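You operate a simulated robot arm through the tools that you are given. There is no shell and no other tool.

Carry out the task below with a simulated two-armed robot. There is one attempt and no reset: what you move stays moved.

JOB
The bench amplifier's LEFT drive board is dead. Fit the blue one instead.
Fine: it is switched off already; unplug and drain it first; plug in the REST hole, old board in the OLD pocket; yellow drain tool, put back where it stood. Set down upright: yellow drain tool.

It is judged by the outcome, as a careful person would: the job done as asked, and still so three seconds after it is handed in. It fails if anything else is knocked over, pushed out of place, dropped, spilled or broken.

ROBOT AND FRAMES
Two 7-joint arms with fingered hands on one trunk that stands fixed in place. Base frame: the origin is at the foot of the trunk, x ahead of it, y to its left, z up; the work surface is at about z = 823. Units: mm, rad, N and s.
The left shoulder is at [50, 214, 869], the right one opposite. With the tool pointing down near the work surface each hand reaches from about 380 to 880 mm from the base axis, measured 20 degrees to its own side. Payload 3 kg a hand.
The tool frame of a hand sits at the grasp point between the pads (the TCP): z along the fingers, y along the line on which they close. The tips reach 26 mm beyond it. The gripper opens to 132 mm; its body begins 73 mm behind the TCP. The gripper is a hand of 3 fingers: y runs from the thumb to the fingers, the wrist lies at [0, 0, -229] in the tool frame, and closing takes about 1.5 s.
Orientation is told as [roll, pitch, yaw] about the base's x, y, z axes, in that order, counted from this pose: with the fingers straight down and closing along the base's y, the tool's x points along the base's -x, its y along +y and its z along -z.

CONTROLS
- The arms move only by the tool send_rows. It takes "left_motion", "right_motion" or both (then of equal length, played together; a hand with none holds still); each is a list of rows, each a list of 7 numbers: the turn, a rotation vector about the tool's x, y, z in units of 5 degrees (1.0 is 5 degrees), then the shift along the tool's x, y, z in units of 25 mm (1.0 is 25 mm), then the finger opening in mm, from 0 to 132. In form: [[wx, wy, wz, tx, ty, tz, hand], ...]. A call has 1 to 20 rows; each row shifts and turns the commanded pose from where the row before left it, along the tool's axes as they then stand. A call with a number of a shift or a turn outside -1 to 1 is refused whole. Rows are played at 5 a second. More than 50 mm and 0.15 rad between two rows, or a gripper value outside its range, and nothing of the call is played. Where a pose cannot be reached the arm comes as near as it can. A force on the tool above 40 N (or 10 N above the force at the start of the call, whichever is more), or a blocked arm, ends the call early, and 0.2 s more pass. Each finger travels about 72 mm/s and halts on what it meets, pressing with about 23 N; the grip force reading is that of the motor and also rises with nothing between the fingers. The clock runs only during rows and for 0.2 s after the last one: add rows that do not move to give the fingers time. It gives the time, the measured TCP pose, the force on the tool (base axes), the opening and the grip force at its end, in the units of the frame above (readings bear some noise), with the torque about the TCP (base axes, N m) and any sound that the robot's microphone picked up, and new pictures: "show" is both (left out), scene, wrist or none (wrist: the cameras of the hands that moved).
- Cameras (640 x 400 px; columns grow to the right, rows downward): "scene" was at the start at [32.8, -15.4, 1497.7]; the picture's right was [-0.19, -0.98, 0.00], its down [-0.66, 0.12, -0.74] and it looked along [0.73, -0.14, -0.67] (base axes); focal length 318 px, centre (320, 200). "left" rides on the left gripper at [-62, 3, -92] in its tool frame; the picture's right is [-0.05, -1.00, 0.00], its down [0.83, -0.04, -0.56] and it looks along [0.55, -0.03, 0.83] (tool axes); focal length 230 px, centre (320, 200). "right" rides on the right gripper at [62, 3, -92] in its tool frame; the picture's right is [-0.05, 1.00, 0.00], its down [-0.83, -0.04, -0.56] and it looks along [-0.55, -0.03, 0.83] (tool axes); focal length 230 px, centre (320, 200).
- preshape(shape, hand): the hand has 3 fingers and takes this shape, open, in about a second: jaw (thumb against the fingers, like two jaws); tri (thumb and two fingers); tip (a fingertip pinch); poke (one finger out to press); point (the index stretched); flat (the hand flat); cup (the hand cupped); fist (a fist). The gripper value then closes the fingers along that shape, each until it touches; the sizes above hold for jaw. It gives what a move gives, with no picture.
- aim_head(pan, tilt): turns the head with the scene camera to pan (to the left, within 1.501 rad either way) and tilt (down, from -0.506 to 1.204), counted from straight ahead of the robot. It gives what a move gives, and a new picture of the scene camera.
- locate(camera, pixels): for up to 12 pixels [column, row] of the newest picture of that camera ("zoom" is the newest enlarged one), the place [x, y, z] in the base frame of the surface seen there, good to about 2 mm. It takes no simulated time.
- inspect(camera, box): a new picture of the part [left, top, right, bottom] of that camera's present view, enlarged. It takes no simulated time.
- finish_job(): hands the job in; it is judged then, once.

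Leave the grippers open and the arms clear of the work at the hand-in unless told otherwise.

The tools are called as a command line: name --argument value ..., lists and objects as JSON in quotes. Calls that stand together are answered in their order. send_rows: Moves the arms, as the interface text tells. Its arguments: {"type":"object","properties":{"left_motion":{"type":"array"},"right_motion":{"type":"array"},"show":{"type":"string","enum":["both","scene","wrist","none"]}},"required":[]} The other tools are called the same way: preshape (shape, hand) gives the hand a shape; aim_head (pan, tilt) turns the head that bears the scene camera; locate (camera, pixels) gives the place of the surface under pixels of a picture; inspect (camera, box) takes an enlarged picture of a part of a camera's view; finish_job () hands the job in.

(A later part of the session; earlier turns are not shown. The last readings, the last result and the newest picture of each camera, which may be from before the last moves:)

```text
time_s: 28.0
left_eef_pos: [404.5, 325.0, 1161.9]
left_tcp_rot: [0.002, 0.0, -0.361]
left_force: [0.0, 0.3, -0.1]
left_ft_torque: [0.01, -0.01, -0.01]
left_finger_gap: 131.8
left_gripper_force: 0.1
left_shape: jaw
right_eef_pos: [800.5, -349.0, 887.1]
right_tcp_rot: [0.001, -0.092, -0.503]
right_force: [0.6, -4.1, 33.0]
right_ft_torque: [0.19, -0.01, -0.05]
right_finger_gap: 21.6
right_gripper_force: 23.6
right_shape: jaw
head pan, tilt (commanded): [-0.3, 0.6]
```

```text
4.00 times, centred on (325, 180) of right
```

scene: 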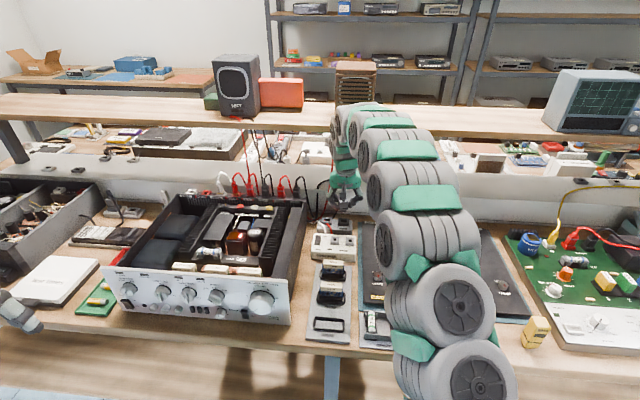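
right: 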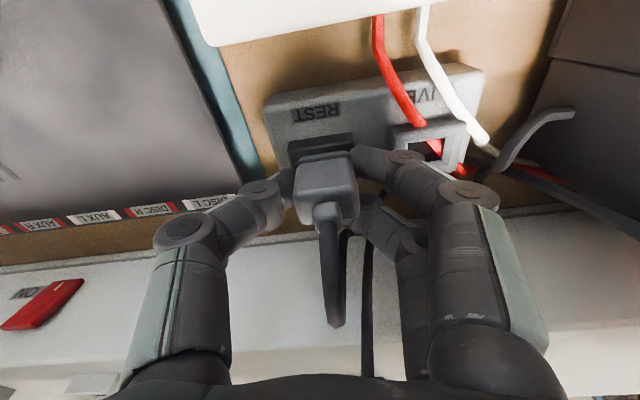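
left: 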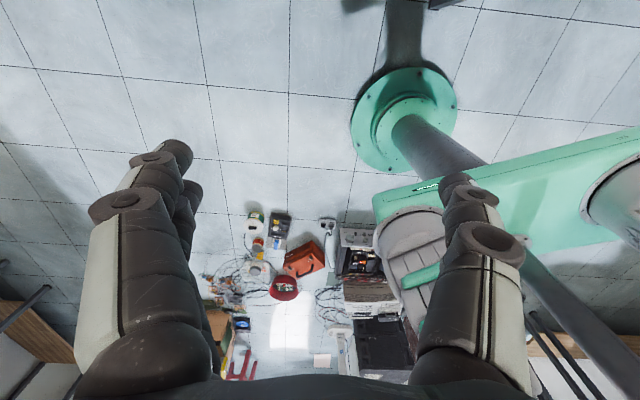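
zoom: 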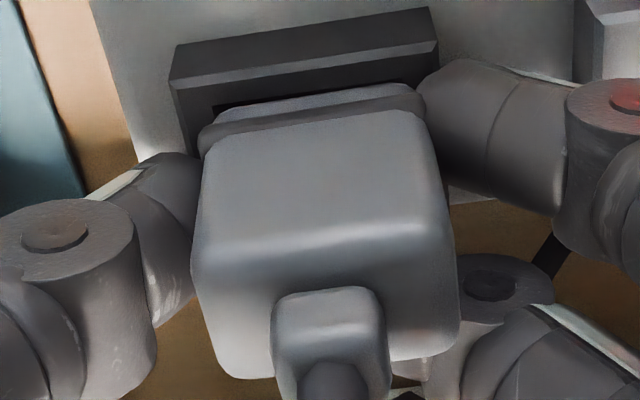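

Top of plug at z≈897, identical to its seated height in LIVE: fully seated in REST. Now I release, opening a little first, then rising straight up.

send_rows --right_motion '[[0, 0, 0, 0, 0, 0, 30], [0, 0, 0, -0.01, 0, -0.12, 36], [0, 0, 0, -0.02, 0, -0.2, 42], [0, 0, 0, -0.04, 0, -0.5, 50], [0, 0, 0, -0.07, 0, -0.8, 60], [0, 0, 0, -0.09, 0, -0.99, 60], [0, 0, 0, -0.09, 0, -0.99, 60], [0, 0, 0, -0.09, 0, -0.99, 60], [0, 0, 0, 0, 0, 0, 60]]'

inspect --camera "right" --box '[220, 50, 420, 210]'

inspect --camera "scene" --box '[300, 170, 400, 260]'

```text
time_s: 30.0
left_eef_pos: [403.9, 324.7, 1160.3]
left_tcp_rot: [0.0, -0.002, -0.359]
left_force: [-0.4, -0.2, -0.2]
left_ft_torque: [-0.01, -0.02, -0.01]
left_finger_gap: 131.8
left_gripper_force: 0.1
left_shape: jaw
right_eef_pos: [799.0, -348.3, 1000.2]
right_tcp_rot: [0.001, -0.089, -0.505]
right_force: [-0.2, 0.4, -1.3]
right_ft_torque: [-0.01, -0.04, -0.02]
right_finger_gap: 59.5
right_gripper_force: 0.0
right_shape: jaw
head pan, tilt (commanded): [-0.3, 0.6]
```

scene: 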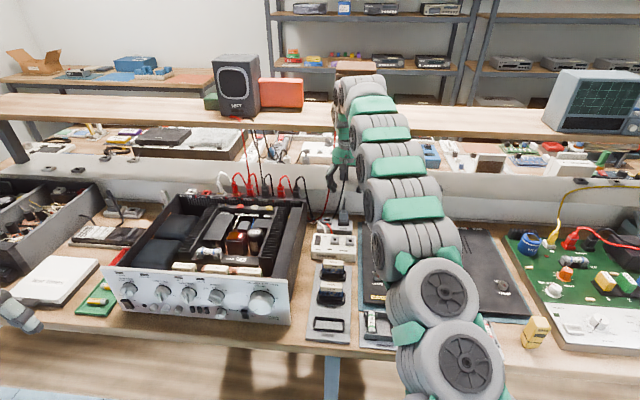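
right: 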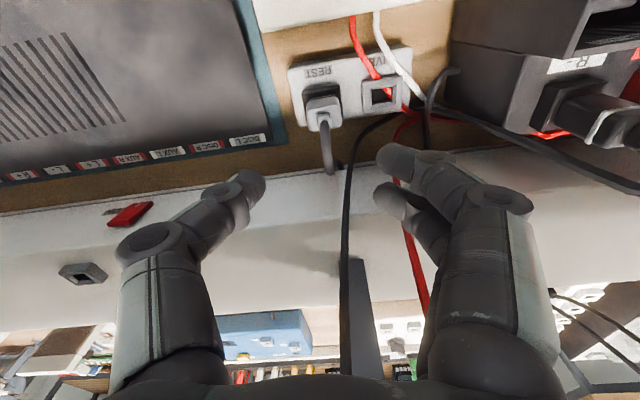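

```text
2.50 times, centred on (320, 130) of right
```

zoom: 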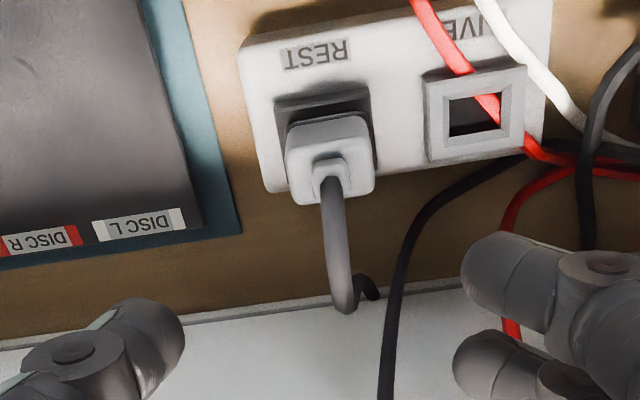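

```text
4.44 times, centred on (350, 215) of scene
```

zoom: 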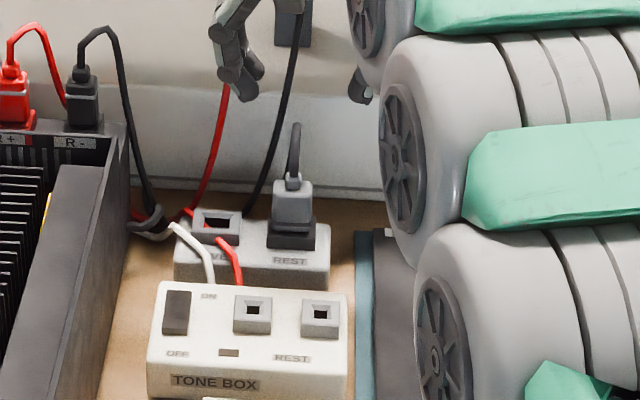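

The plug stands in REST. Now the drain tool: I level the hand, rise, and travel back to above the tool area.

send_rows --right_motion '[[0, 1.0, 0, 0, 0, -0.6, 80], [0, 0, -0.83, 0, 0, -0.6, 100], [0, 0, -0.83, 0, 0, -0.6, 100], [0, 0, 0, 0.914, -0.807, -0.18, 100], [0, 0, 0, 0.914, -0.807, -0.18, 100], [0, 0, 0, 0.914, -0.807, -0.18, 100], [0, 0, 0, 0.914, -0.807, -0.18, 100], [0, 0, 0, 0.914, -0.807, -0.18, 100], [0, 0, 0, 0.914, -0.807, -0.18, 100], [0, 0, 0, 0.914, -0.807, -0.18, 100], [0, 0, 0, 0.914, -0.807, -0.18, 100], [0, 0, 0, 0.914, -0.807, -0.18, 100], [0, 0, 0, 0.914, -0.807, -0.18, 100], [0, 0, 0, 0.914, -0.807, -0.18, 100], [0, 0, 0, 0.914, -0.807, -0.18, 100], [0, 0, 0, 0.914, -0.807, -0.18, 100], [0, 0, 0, 0.914, -0.807, -0.18, 100], [0, 0, 0, 0, 0, 0, 100]]'

inspect --camera "right" --box '[150, 0, 350, 120]'

```text
time_s: 33.8
left_eef_pos: [405.6, 324.9, 1161.0]
left_tcp_rot: [-0.001, 0.0, -0.359]
left_force: [0.0, 0.6, 0.7]
left_ft_torque: [-0.01, -0.02, -0.01]
left_finger_gap: 131.9
left_gripper_force: 0.0
left_shape: jaw
right_eef_pos: [378.8, -495.0, 1091.1]
right_tcp_rot: [-0.002, -0.003, -0.358]
right_force: [0.1, -0.6, -0.2]
right_ft_torque: [0.0, -0.04, -0.01]
right_finger_gap: 99.7
right_gripper_force: 0.1
right_shape: jaw
right hand out of reach, approached as far as the arm can: row 1
head pan, tilt (commanded): [-0.3, 0.6]
```

scene: 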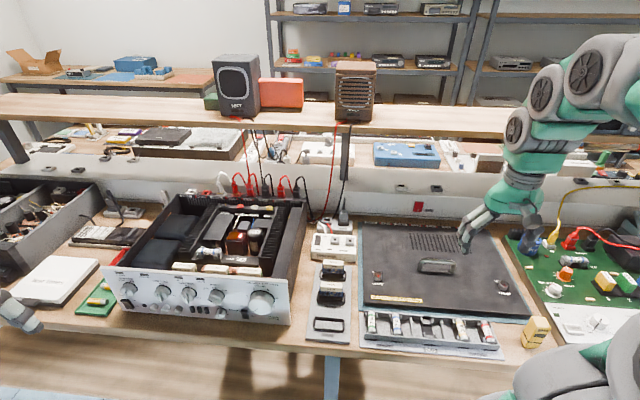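
right: 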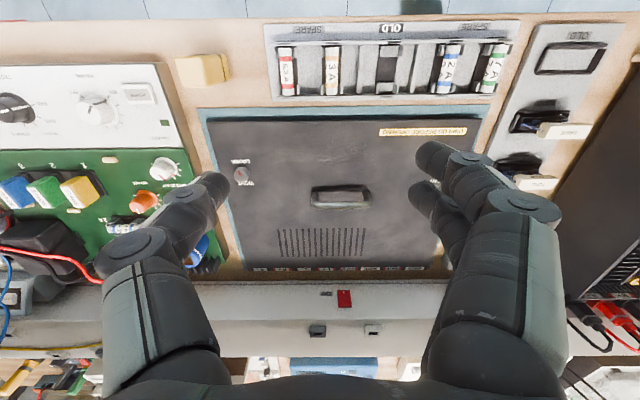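

```text
3.20 times, centred on (250, 60) of right
```

zoom: 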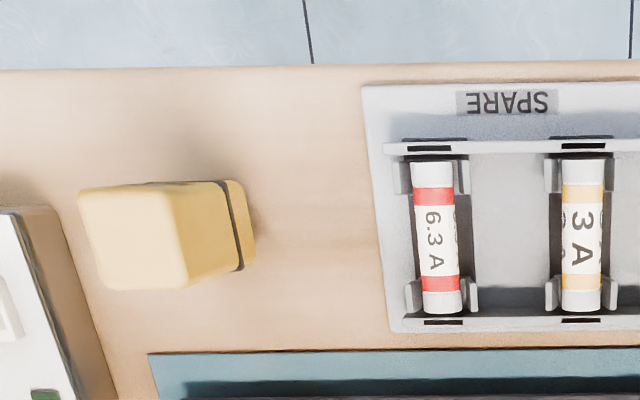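

Now the scene camera also sees the tool at (536, 332). I enlarge and locate its top corners.

inspect --camera "scene" --box '[505, 305, 565, 360]'

locate --camera "right" --pixels '[[177, 60], [198, 58], [182, 86], [204, 85], [190, 72], [185, 64], [200, 75], [222, 80]]'

```text
7.27 times, centred on (535, 332) of scene
```

zoom: 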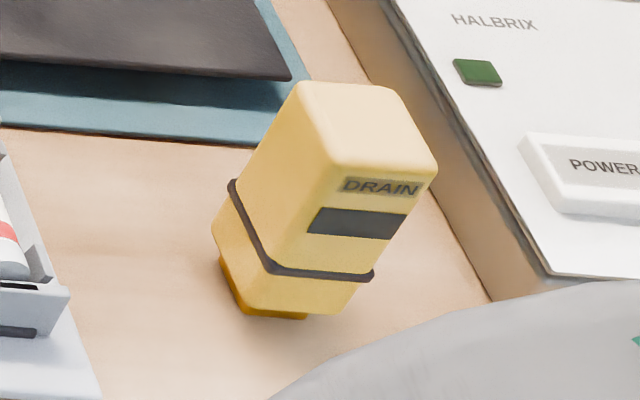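

```text
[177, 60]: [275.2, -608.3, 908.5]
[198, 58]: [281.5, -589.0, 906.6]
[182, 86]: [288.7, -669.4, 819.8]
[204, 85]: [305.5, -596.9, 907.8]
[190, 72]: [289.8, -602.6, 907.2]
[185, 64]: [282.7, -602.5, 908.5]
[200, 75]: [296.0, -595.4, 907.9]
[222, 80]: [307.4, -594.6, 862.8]
```

I locate the top-face corners from this view too.

locate --camera "zoom" --pixels '[[304, 90], [390, 94], [428, 160], [340, 168], [365, 128], [330, 195], [425, 195], [265, 160], [240, 300], [300, 312], [225, 265], [330, 260]]'

```text
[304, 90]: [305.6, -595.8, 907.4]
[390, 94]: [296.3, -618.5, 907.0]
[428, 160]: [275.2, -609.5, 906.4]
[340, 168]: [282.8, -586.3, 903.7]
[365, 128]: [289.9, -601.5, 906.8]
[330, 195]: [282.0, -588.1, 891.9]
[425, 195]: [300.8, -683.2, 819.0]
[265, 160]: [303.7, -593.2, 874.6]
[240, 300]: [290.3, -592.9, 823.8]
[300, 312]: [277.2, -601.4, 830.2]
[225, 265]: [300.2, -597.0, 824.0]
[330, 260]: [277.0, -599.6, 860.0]
```

The tool is ~26 mm square, centre [290, −602.5], yaw ≈ −0.40. I check the neighbouring board's edge for thumb clearance.

locate --camera "right" --pixels '[[150, 70], [155, 80], [160, 90], [165, 66], [170, 80], [175, 100], [140, 75], [155, 63]]'

```text
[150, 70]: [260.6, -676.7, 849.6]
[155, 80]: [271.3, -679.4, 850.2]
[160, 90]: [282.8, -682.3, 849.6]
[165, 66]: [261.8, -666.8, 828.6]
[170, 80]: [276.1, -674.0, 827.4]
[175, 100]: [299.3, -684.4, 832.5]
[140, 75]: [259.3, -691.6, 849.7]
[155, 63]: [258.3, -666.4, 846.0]
```

Board edge is 70 mm away and only z 850: clear. Moving above the tool with fingers at 70 mm.

send_rows --right_motion '[[0, 0, 0.48, 0, 0, 0, 85], [0, 0, 0, 0.267, -0.89, 0.707, 70], [0, 0, 0, 0.267, -0.89, 0.707, 70], [0, 0, 0, 0.267, -0.89, 0.707, 70], [0, 0, 0, 0.267, -0.89, 0.707, 70], [0, 0, 0, 0.267, -0.89, 0.707, 70], [0, 0, 0, 0.267, -0.89, 0.707, 70], [0, 0, 0, 0, 0, 0, 70]]'

inspect --camera "right" --box '[220, 0, 420, 140]'

```text
time_s: 35.6
left_eef_pos: [405.0, 325.5, 1160.7]
left_tcp_rot: [-0.001, -0.001, -0.36]
left_force: [-0.2, 0.0, 0.2]
left_ft_torque: [-0.02, 0.0, -0.02]
left_finger_gap: 132.0
left_gripper_force: 0.1
left_shape: jaw
right_eef_pos: [292.7, -602.0, 985.8]
right_tcp_rot: [-0.001, -0.004, -0.4]
right_force: [0.0, -0.4, 0.2]
right_ft_torque: [-0.02, -0.02, 0.03]
right_finger_gap: 70.7
right_gripper_force: 0.0
right_shape: jaw
head pan, tilt (commanded): [-0.3, 0.6]
```

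scene: 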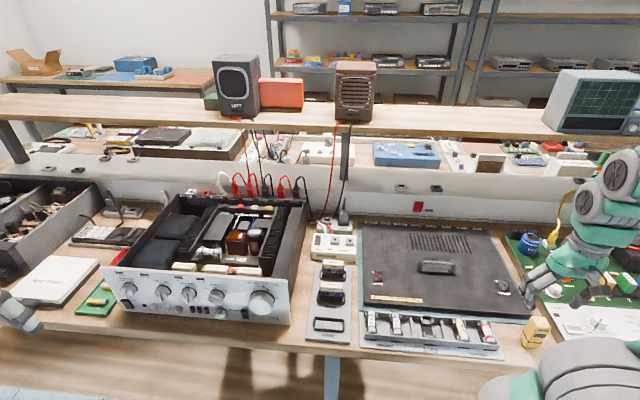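
right: 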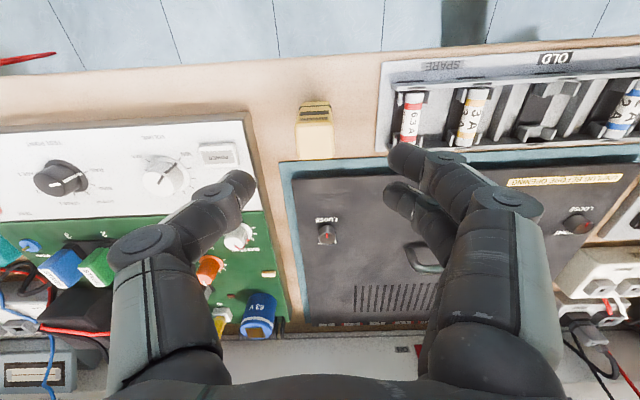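

```text
2.86 times, centred on (320, 70) of right
```

zoom: 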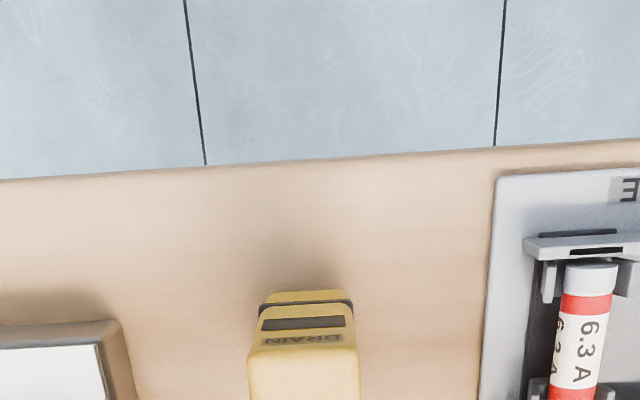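

The tool sits between the fingers, column ~315. Verify its top centre before descending.

locate --camera "right" --pixels '[[297, 128], [331, 128], [296, 155], [335, 155], [315, 140], [314, 112]]'

```text
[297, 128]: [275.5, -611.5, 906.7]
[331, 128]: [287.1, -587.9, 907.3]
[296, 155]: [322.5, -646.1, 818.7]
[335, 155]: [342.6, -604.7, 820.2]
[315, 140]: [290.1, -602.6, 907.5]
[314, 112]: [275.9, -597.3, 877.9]
```

Aligned within 2 mm. Descending 100 mm around the tool's body.

send_rows --right_motion '[[0, 0, 0, 0.016, -0.01, 0.8, 70], [0, 0, 0, 0.016, -0.01, 0.8, 70], [0, 0, 0, 0.016, -0.01, 0.8, 70], [0, 0, 0, 0.016, -0.01, 0.8, 70], [0, 0, 0, 0.016, -0.01, 0.8, 70], [0, 0, 0, 0, 0, 0, 70]]' --show "wrist"

inspect --camera "right" --box '[200, 60, 440, 240]'

```text
time_s: 37.0
left_eef_pos: [405.4, 325.4, 1160.4]
left_tcp_rot: [-0.001, -0.001, -0.359]
left_force: [-0.1, 0.6, 0.2]
left_ft_torque: [0.01, -0.01, 0.04]
left_finger_gap: 131.6
left_gripper_force: 0.0
left_shape: jaw
right_eef_pos: [290.8, -602.5, 882.7]
right_tcp_rot: [-0.002, -0.002, -0.401]
right_force: [-0.1, 0.3, -0.9]
right_ft_torque: [0.02, 0.03, 0.01]
right_finger_gap: 70.5
right_gripper_force: 0.0
right_shape: jaw
head pan, tilt (commanded): [-0.3, 0.6]
```

right: 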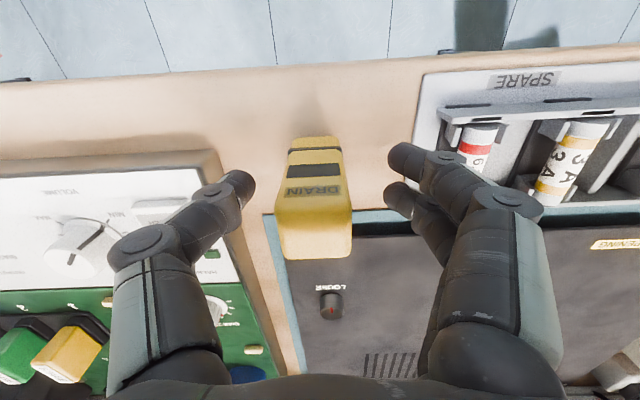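

```text
2.22 times, centred on (320, 150) of right
```

zoom: 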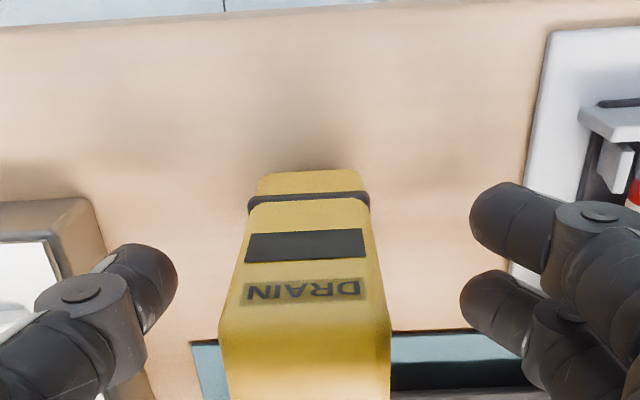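

Well centred. Closing on the tool.

send_rows --right_motion '[[0, 0, 0, 0, 0, 0, 50], [0, 0, 0, 0, 0, 0, 35], [0, 0, 0, 0, 0, 0, 25], [0, 0, 0, 0, 0, 0, 18], [0, 0, 0, 0, 0, 0, 18], [0, 0, 0, 0, 0, 0, 18], [0, 0, 0, 0, 0, 0, 18]]' --show "wrist"

inspect --camera "right" --box '[200, 60, 440, 240]'

```text
time_s: 38.6
left_eef_pos: [404.9, 325.8, 1161.0]
left_tcp_rot: [0.001, -0.001, -0.359]
left_force: [0.0, 0.0, 0.5]
left_ft_torque: [0.01, 0.0, 0.0]
left_finger_gap: 131.9
left_gripper_force: 0.1
left_shape: jaw
right_eef_pos: [291.1, -601.7, 883.5]
right_tcp_rot: [-0.002, -0.003, -0.4]
right_force: [0.3, -1.0, -0.6]
right_ft_torque: [0.04, -0.01, 0.0]
right_finger_gap: 24.3
right_gripper_force: 23.5
right_shape: jaw
head pan, tilt (commanded): [-0.3, 0.6]
```

right: 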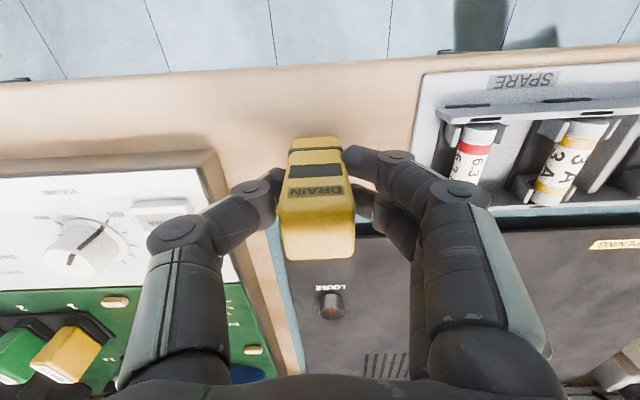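

```text
2.22 times, centred on (320, 150) of right
```

zoom: 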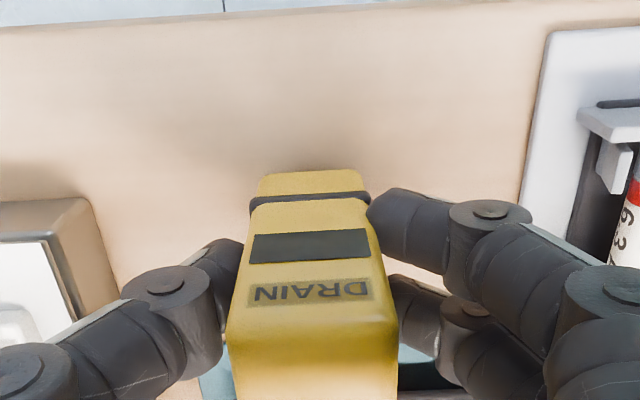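

Gripped (24.3 mm). Lifting straight up 120 mm.

send_rows --right_motion '[[0, 0, 0, 0, 0, -0.3, 18], [0, 0, 0, 0, 0, -0.8, 18], [0, 0, 0, 0, 0, -0.9, 18], [0, 0, 0, 0, 0, -1, 18], [0, 0, 0, 0, 0, -1, 18], [0, 0, 0, 0, 0, -0.8, 18], [0, 0, 0, 0, 0, 0, 18]]'

inspect --camera "right" --box '[200, 60, 440, 240]'

inspect --camera "scene" --box '[490, 230, 610, 340]'

```text
time_s: 40.2
left_eef_pos: [403.9, 325.4, 1160.9]
left_tcp_rot: [-0.001, 0.001, -0.359]
left_force: [-0.4, -0.3, -1.5]
left_ft_torque: [0.0, 0.0, 0.01]
left_finger_gap: 131.7
left_gripper_force: 0.1
left_shape: jaw
right_eef_pos: [288.8, -604.0, 1002.5]
right_tcp_rot: [-0.001, -0.003, -0.403]
right_force: [0.2, 0.3, -1.0]
right_ft_torque: [-0.01, 0.0, 0.03]
right_finger_gap: 24.2
right_gripper_force: 23.0
right_shape: jaw
head pan, tilt (commanded): [-0.3, 0.6]
```

scene: 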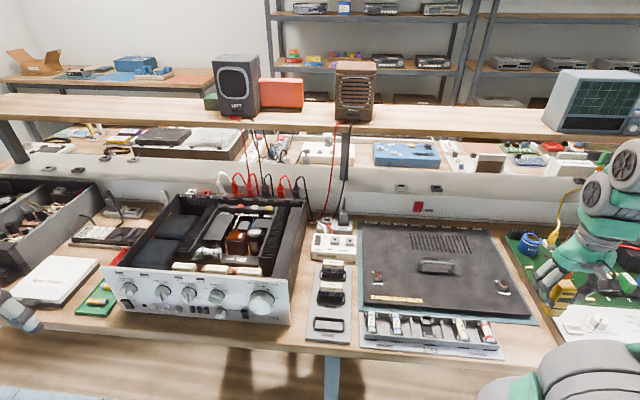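
right: 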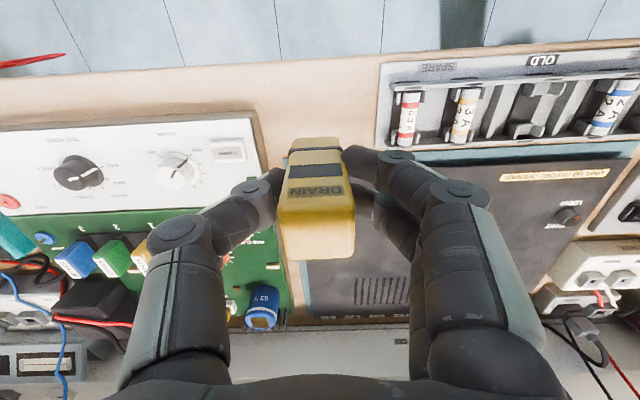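

```text
2.22 times, centred on (320, 150) of right
```

zoom: 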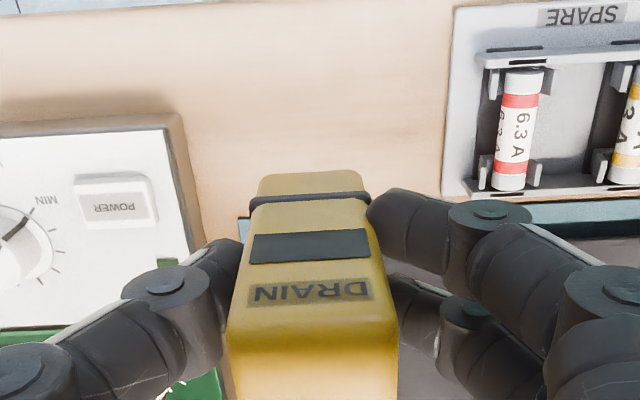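

```text
3.64 times, centred on (550, 285) of scene
```

zoom: 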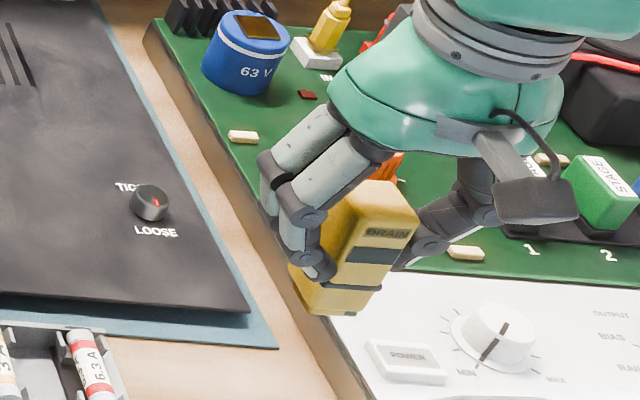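

Held firmly. Raising to 1043 and carrying it toward the amp, tool foot staying ≥ 15 mm above the amp's walls.

send_rows --right_motion '[[0, 0, 0, 0, 0, -0.8, 18], [0, 0, 0, 0, 0, -0.8, 18], [0, 0, 0, -0.13, 0.95, 0, 18], [0, 0, 0, -0.13, 0.95, 0, 18], [0, 0, 0, -0.13, 0.95, 0, 18], [0, 0, 0, -0.13, 0.95, 0, 18], [0, 0, 0, -0.13, 0.95, 0, 18], [0, 0, 0, -0.13, 0.95, 0, 18], [0, 0, 0, -0.13, 0.95, 0, 18], [0, 0, 0, -0.13, 0.95, 0, 18], [0, 0, 0, -0.13, 0.95, 0, 18], [0, 0, 0, -0.13, 0.95, 0, 18], [0, 0, 0, -0.13, 0.95, 0, 18], [0, 0, 0, -0.13, 0.95, 0, 18], [0, 0, 0, -0.13, 0.95, 0, 18], [0, 0, 0, -0.13, 0.95, 0, 18], [0, 0, 0, -0.13, 0.95, 0, 18], [0, 0, 0, -0.13, 0.95, 0, 18], [0, 0, 0, 0, 0, 0, 18]]'

```text
time_s: 44.2
left_eef_pos: [404.9, 325.9, 1160.4]
left_tcp_rot: [-0.001, -0.001, -0.359]
left_force: [-0.6, 0.1, -0.2]
left_ft_torque: [0.03, -0.02, 0.01]
left_finger_gap: 132.1
left_gripper_force: 0.1
left_shape: jaw
right_eef_pos: [485.9, -270.8, 1043.0]
right_tcp_rot: [0.001, -0.002, -0.403]
right_force: [-0.4, 0.4, -1.4]
right_ft_torque: [0.02, 0.0, 0.03]
right_finger_gap: 24.1
right_gripper_force: 22.6
right_shape: jaw
head pan, tilt (commanded): [-0.3, 0.6]
```

scene: 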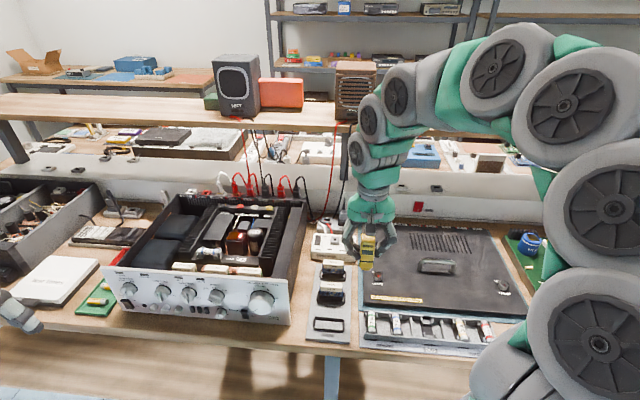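
right: 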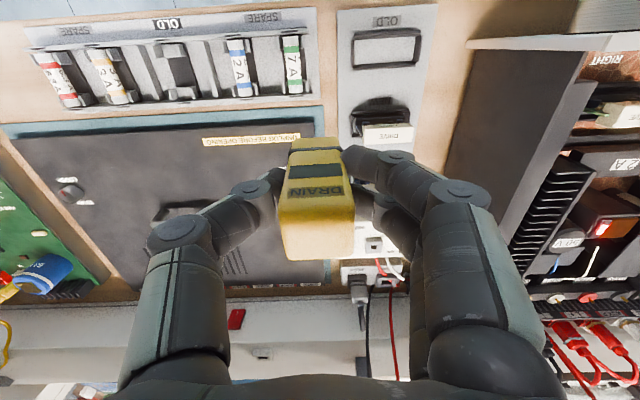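

Continuing toward the pad: sideways first, then forward with a gentle descent.

send_rows --right_motion '[[0, 0, 0, -0.112, 0.968, 0, 18], [0, 0, 0, -0.112, 0.968, 0, 18], [0, 0, 0, -0.112, 0.968, 0, 18], [0, 0, 0, -0.112, 0.968, 0, 18], [0, 0, 0, -0.112, 0.968, 0, 18], [0, 0, 0, -0.112, 0.968, 0, 18], [0, 0, 0, -0.112, 0.968, 0, 18], [0, 0, 0, -0.112, 0.968, 0, 18], [0, 0, 0, -0.112, 0.968, 0, 18], [0, 0, 0, -0.112, 0.968, 0, 18], [0, 0, 0, -0.112, 0.968, 0, 18], [0, 0, 0, -0.112, 0.968, 0, 18], [0, 0, 0, -0.112, 0.968, 0, 18], [0, 0, 0, -0.112, 0.968, 0, 18], [0, 0, 0, -0.112, 0.968, 0, 18], [0, 0, 0, 0, 0, 0, 18]]'

inspect --camera "right" --box '[200, 100, 440, 300]'

```text
time_s: 47.6
left_eef_pos: [404.8, 325.4, 1160.6]
left_tcp_rot: [0.001, -0.001, -0.36]
left_force: [-0.1, -0.5, -0.5]
left_ft_torque: [0.02, -0.01, -0.01]
left_finger_gap: 131.8
left_gripper_force: 0.0
left_shape: jaw
right_eef_pos: [666.6, 46.0, 1044.1]
right_tcp_rot: [0.001, -0.001, -0.401]
right_force: [-1.0, -0.3, -1.4]
right_ft_torque: [0.02, -0.02, -0.01]
right_finger_gap: 24.1
right_gripper_force: 23.5
right_shape: jaw
head pan, tilt (commanded): [-0.3, 0.6]
```

scene: 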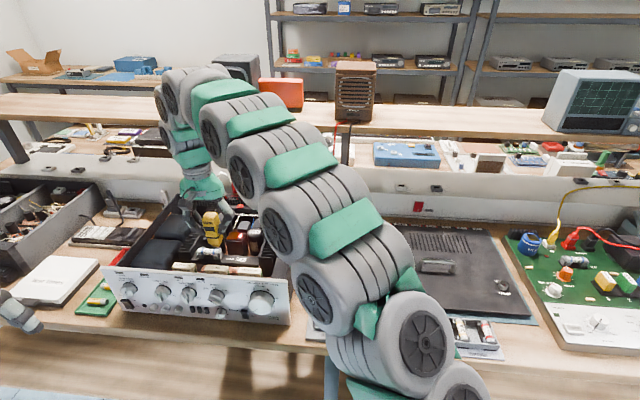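
right: 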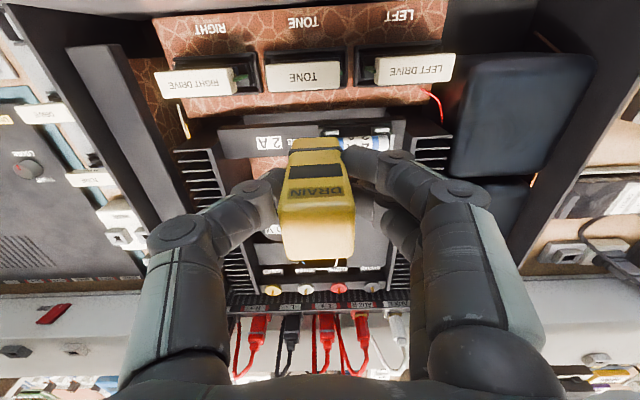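

```text
2.00 times, centred on (320, 200) of right
```

zoom: 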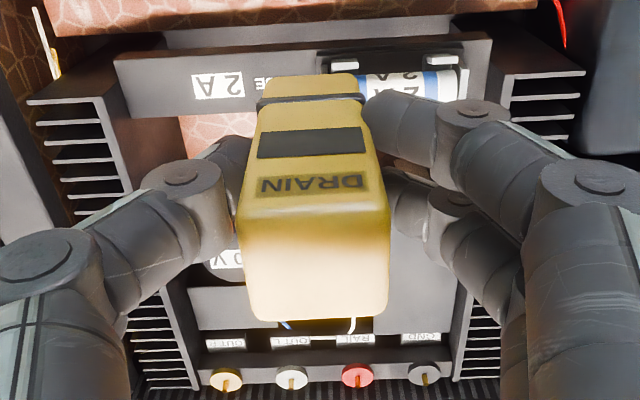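

At [667, 46]. I check heights of parts around the pad (plate at zoom (440,280), cap, heat-sinks) before going lower.

locate --camera "zoom" --pixels '[[430, 280], [400, 250], [225, 262], [230, 300], [190, 330], [470, 330], [520, 75], [100, 110], [420, 100], [200, 140]]'

inspect --camera "scene" --box '[170, 190, 290, 290]'

```text
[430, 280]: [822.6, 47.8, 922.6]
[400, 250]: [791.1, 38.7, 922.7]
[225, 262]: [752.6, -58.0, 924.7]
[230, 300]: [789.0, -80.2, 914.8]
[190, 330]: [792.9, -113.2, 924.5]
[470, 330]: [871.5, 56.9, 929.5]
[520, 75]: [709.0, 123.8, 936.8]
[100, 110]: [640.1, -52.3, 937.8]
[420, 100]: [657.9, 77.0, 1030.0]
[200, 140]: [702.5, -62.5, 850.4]
```

```text
4.00 times, centred on (230, 240) of scene
```

zoom: 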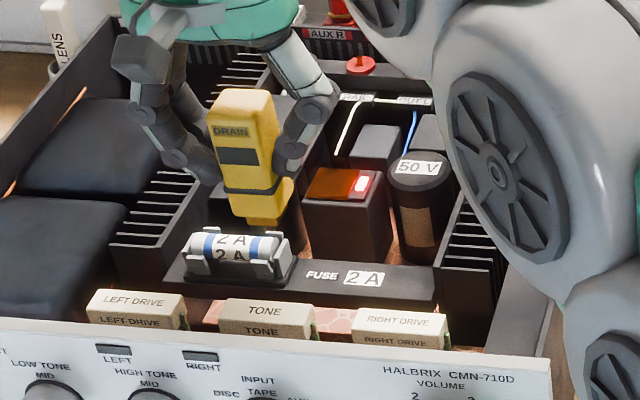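

All neighbours are below 938. Moving forward 100 mm while descending to ~1005.

send_rows --right_motion '[[0, 0, 0, -0.8, 0.006, 0.31, 18], [0, 0, 0, -0.8, 0.006, 0.31, 18], [0, 0, 0, -0.8, 0.006, 0.31, 18], [0, 0, 0, -0.8, 0.006, 0.31, 18], [0, 0, 0, -0.8, 0.006, 0.31, 18], [0, 0, 0, 0, 0, 0, 18]]'

inspect --camera "scene" --box '[190, 200, 290, 290]'

inspect --camera "right" --box '[220, 80, 420, 260]'

```text
time_s: 49.0
left_eef_pos: [404.7, 325.5, 1161.0]
left_tcp_rot: [0.001, 0.0, -0.359]
left_force: [-0.5, -0.4, 0.0]
left_ft_torque: [-0.02, -0.03, -0.02]
left_finger_gap: 132.1
left_gripper_force: 0.1
left_shape: jaw
right_eef_pos: [756.8, 6.2, 1004.6]
right_tcp_rot: [0.0, -0.002, -0.402]
right_force: [0.1, -0.4, -1.7]
right_ft_torque: [-0.04, 0.0, 0.02]
right_finger_gap: 23.9
right_gripper_force: 23.2
right_shape: jaw
head pan, tilt (commanded): [-0.3, 0.6]
```

scene: 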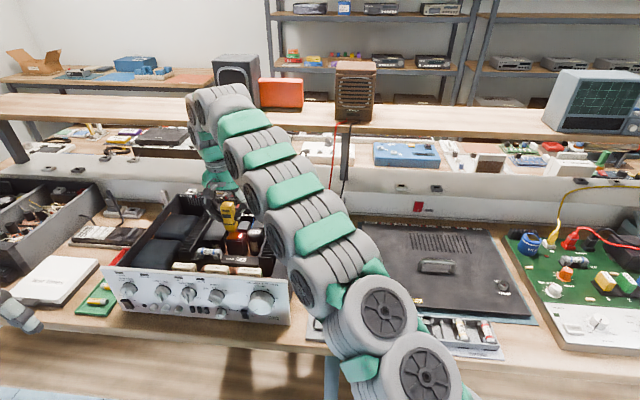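
right: 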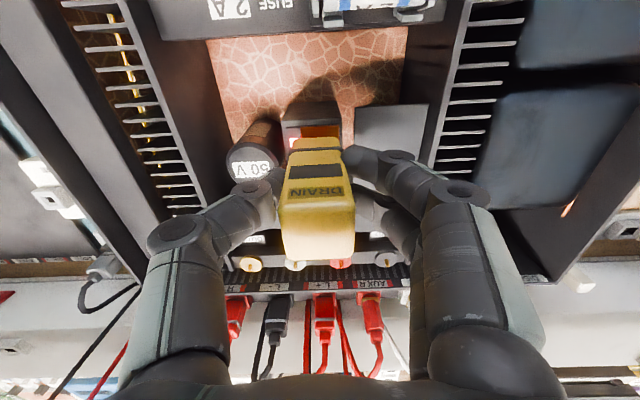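

```text
4.44 times, centred on (240, 245) of scene
```

zoom: 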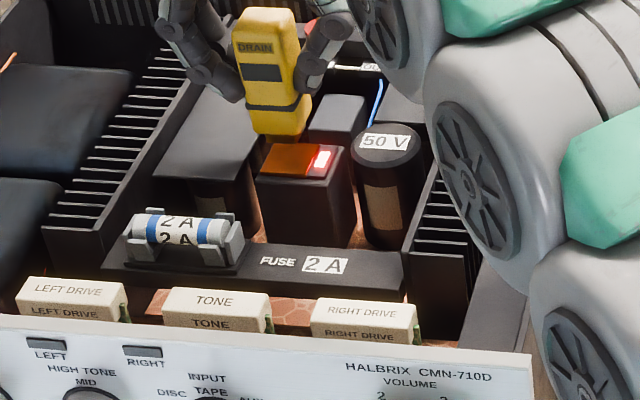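

```text
2.22 times, centred on (320, 170) of right
```

zoom: 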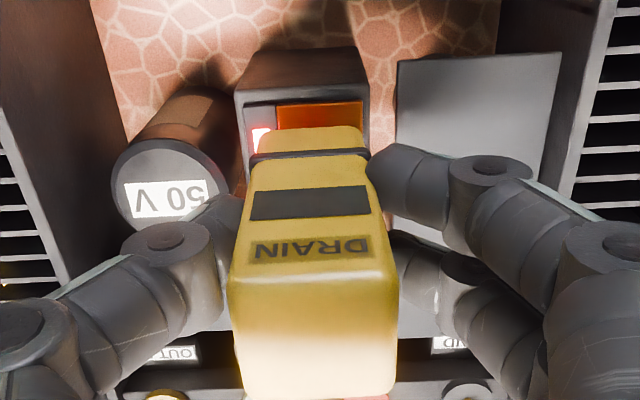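

Foot is ~22 mm above the pad; I measure relative alignment of tool and pad.

locate --camera "zoom" --pixels '[[282, 110], [360, 106], [262, 138], [258, 150], [362, 148], [310, 135], [258, 180], [370, 175], [252, 230], [372, 225], [320, 115]]'

inspect --camera "right" --box '[270, 110, 370, 180]'

```text
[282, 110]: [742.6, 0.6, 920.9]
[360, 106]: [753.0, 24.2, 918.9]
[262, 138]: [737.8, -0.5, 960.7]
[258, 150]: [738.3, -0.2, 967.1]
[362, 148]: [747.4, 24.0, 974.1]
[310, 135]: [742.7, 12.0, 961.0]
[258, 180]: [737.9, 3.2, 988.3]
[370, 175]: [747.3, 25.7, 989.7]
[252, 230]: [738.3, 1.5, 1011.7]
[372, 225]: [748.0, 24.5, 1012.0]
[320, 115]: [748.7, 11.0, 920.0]
```

```text
5.71 times, centred on (320, 145) of right
```

zoom: 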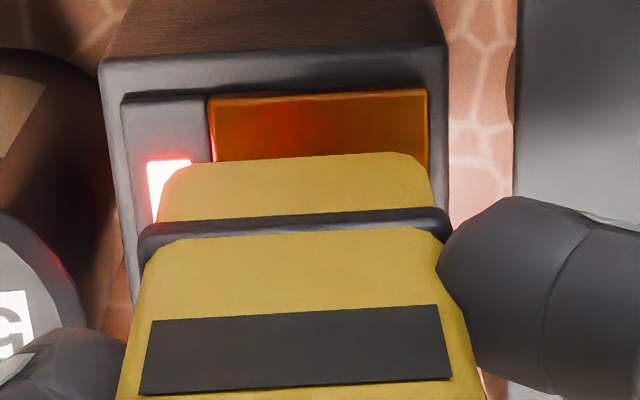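

Tool is ~4 mm short and 1.4 mm right of pad centre. Correcting and lowering 18 mm.

send_rows --right_motion '[[0, 0, 0, -0.16, 0.056, 0, 18], [0, 0, 0, 0, 0, 0.36, 18], [0, 0, 0, 0, 0, 0.36, 18], [0, 0, 0, 0, 0, 0, 18]]'

inspect --camera "right" --box '[270, 110, 370, 180]'

inspect --camera "scene" --box '[205, 205, 275, 275]'

```text
time_s: 50.0
left_eef_pos: [404.7, 324.6, 1160.2]
left_tcp_rot: [0.0, -0.002, -0.36]
left_force: [-0.1, -0.4, 0.1]
left_ft_torque: [0.02, -0.02, 0.03]
left_finger_gap: 132.0
left_gripper_force: 0.1
left_shape: jaw
right_eef_pos: [761.8, 5.2, 986.2]
right_tcp_rot: [-0.003, -0.002, -0.403]
right_force: [0.4, 0.1, -1.6]
right_ft_torque: [0.03, -0.01, 0.0]
right_finger_gap: 24.3
right_gripper_force: 22.9
right_shape: jaw
head pan, tilt (commanded): [-0.3, 0.6]
```

scene: 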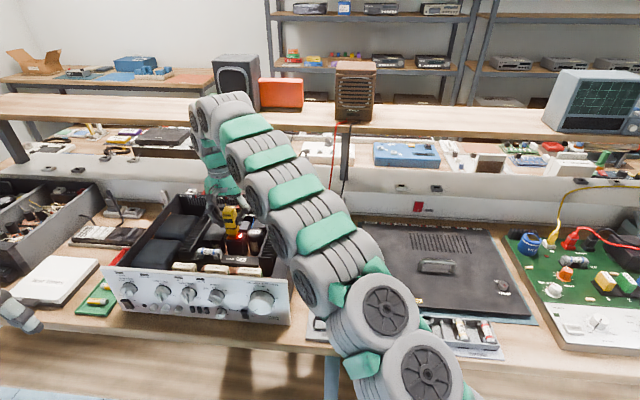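
right: 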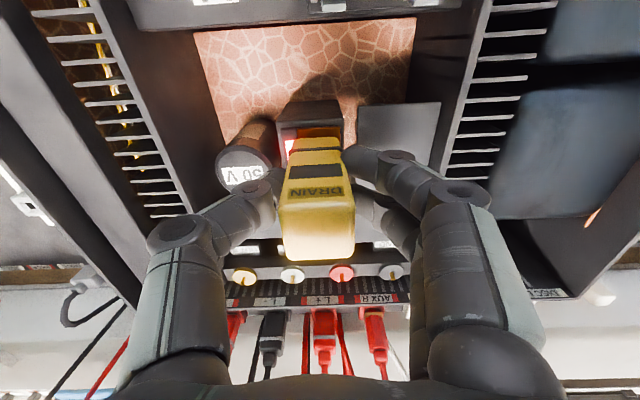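

```text
5.71 times, centred on (320, 145) of right
```

zoom: 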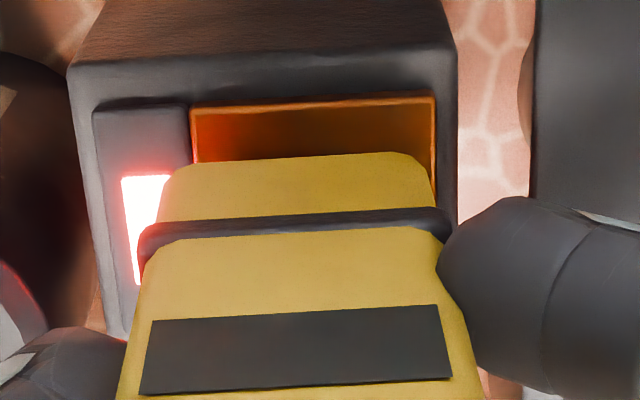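

```text
5.71 times, centred on (240, 240) of scene
```

zoom: 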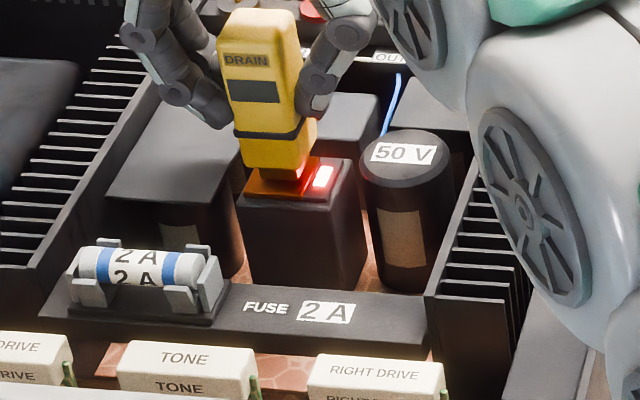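

Nearly there; a small +1.5 mm sideways fix, then lowering ~5 mm to touch the pad.

send_rows --right_motion '[[0, 0, 0, 0.04, 0.06, 0, 18], [0, 0, 0, 0, 0, 0.1, 18], [0, 0, 0, 0, 0, 0.1, 18], [0, 0, 0, 0, 0, 0, 18]]'

inspect --camera "scene" --box '[205, 205, 275, 275]'

inspect --camera "right" --box '[270, 100, 370, 170]'

```text
time_s: 51.0
left_eef_pos: [403.9, 324.5, 1160.5]
left_tcp_rot: [-0.001, 0.001, -0.359]
left_force: [0.4, 0.4, -0.6]
left_ft_torque: [0.03, 0.04, 0.01]
left_finger_gap: 132.1
left_gripper_force: 0.1
left_shape: jaw
right_eef_pos: [762.2, 7.8, 982.2]
right_tcp_rot: [-0.001, -0.002, -0.402]
right_force: [0.1, -0.9, 10.6]
right_ft_torque: [0.01, 0.04, -0.01]
right_finger_gap: 24.6
right_gripper_force: 22.9
right_shape: jaw
head pan, tilt (commanded): [-0.3, 0.6]
```

scene: 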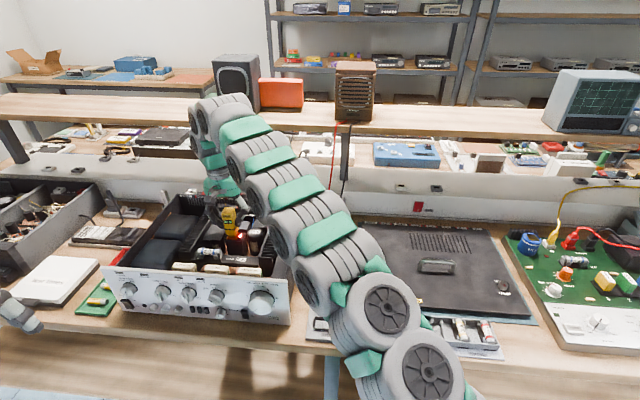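
right: 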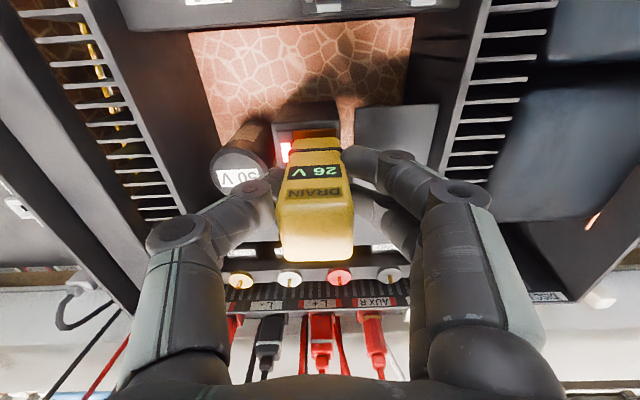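

```text
5.71 times, centred on (240, 240) of scene
```

zoom: 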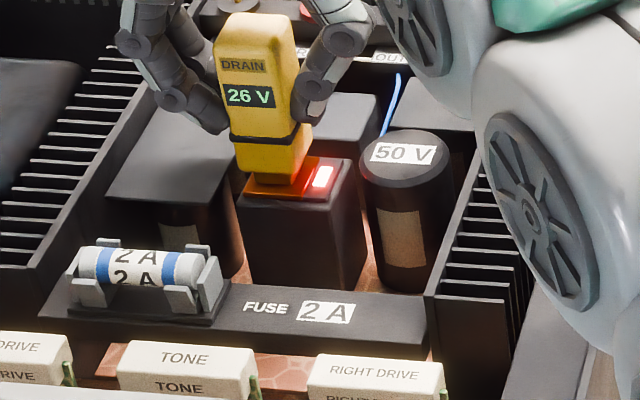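

```text
5.71 times, centred on (320, 135) of right
```

zoom: 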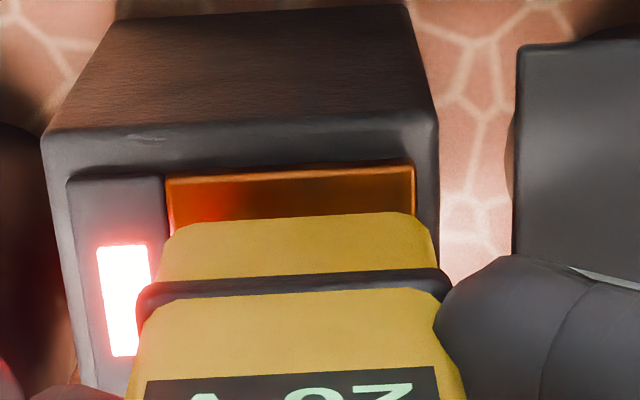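

Contact: the tool's display reads "26 V". I hold still for 3 seconds while it drains.

send_rows --right_motion '[[0, 0, 0, 0, 0, 0, 18], [0, 0, 0, 0, 0, 0, 18], [0, 0, 0, 0, 0, 0, 18], [0, 0, 0, 0, 0, 0, 18], [0, 0, 0, 0, 0, 0, 18], [0, 0, 0, 0, 0, 0, 18], [0, 0, 0, 0, 0, 0, 18], [0, 0, 0, 0, 0, 0, 18], [0, 0, 0, 0, 0, 0, 18], [0, 0, 0, 0, 0, 0, 18], [0, 0, 0, 0, 0, 0, 18], [0, 0, 0, 0, 0, 0, 18], [0, 0, 0, 0, 0, 0, 18], [0, 0, 0, 0, 0, 0, 18], [0, 0, 0, 0, 0, 0, 18]]' --show "wrist"

inspect --camera "scene" --box '[205, 205, 275, 275]'

```text
time_s: 54.2
left_eef_pos: [404.5, 324.8, 1160.6]
left_tcp_rot: [0.0, 0.0, -0.359]
left_force: [0.7, 0.2, 0.6]
left_ft_torque: [-0.02, -0.01, -0.02]
left_finger_gap: 132.0
left_gripper_force: 0.1
left_shape: jaw
right_eef_pos: [760.6, 9.4, 981.2]
right_tcp_rot: [-0.001, -0.001, -0.402]
right_force: [-0.3, -2.9, 14.9]
right_ft_torque: [-0.05, 0.01, -0.01]
right_finger_gap: 24.8
right_gripper_force: 23.3
right_shape: jaw
head pan, tilt (commanded): [-0.3, 0.6]
```

right: 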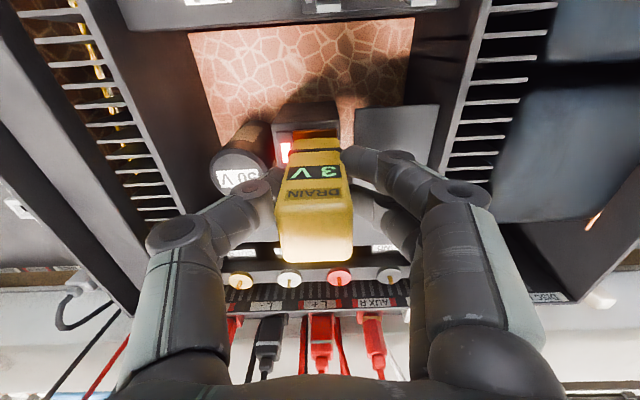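

```text
5.71 times, centred on (240, 240) of scene
```

zoom: 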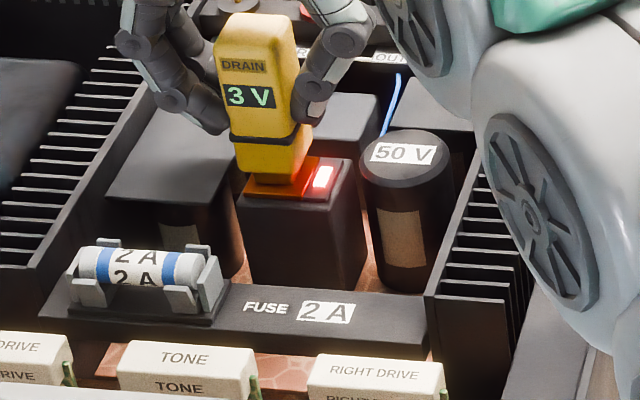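

The display is down to "3 V" and the lamp still glows. Holding 4 more seconds.

send_rows --right_motion '[[0, 0, 0, 0, 0, 0, 18], [0, 0, 0, 0, 0, 0, 18], [0, 0, 0, 0, 0, 0, 18], [0, 0, 0, 0, 0, 0, 18], [0, 0, 0, 0, 0, 0, 18], [0, 0, 0, 0, 0, 0, 18], [0, 0, 0, 0, 0, 0, 18], [0, 0, 0, 0, 0, 0, 18], [0, 0, 0, 0, 0, 0, 18], [0, 0, 0, 0, 0, 0, 18], [0, 0, 0, 0, 0, 0, 18], [0, 0, 0, 0, 0, 0, 18], [0, 0, 0, 0, 0, 0, 18], [0, 0, 0, 0, 0, 0, 18], [0, 0, 0, 0, 0, 0, 18], [0, 0, 0, 0, 0, 0, 18], [0, 0, 0, 0, 0, 0, 18], [0, 0, 0, 0, 0, 0, 18], [0, 0, 0, 0, 0, 0, 18], [0, 0, 0, 0, 0, 0, 18]]' --show "wrist"

inspect --camera "scene" --box '[205, 205, 275, 275]'

```text
time_s: 58.4
left_eef_pos: [404.5, 324.7, 1161.6]
left_tcp_rot: [0.0, 0.001, -0.358]
left_force: [-0.2, 0.4, 0.5]
left_ft_torque: [0.0, 0.01, 0.0]
left_finger_gap: 132.0
left_gripper_force: 0.0
left_shape: jaw
right_eef_pos: [761.9, 8.7, 981.5]
right_tcp_rot: [0.0, -0.002, -0.4]
right_force: [-0.3, -1.7, 13.1]
right_ft_torque: [-0.03, -0.01, 0.03]
right_finger_gap: 24.6
right_gripper_force: 22.5
right_shape: jaw
head pan, tilt (commanded): [-0.3, 0.6]
```

right: 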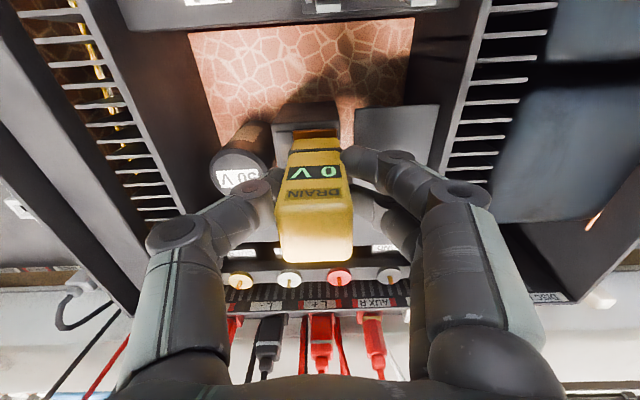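

```text
5.71 times, centred on (240, 240) of scene
```

zoom: 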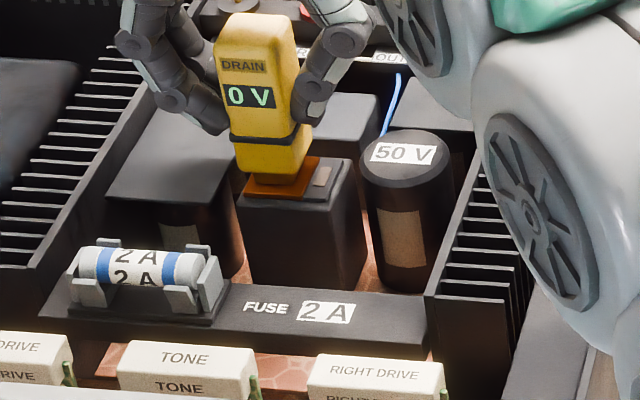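

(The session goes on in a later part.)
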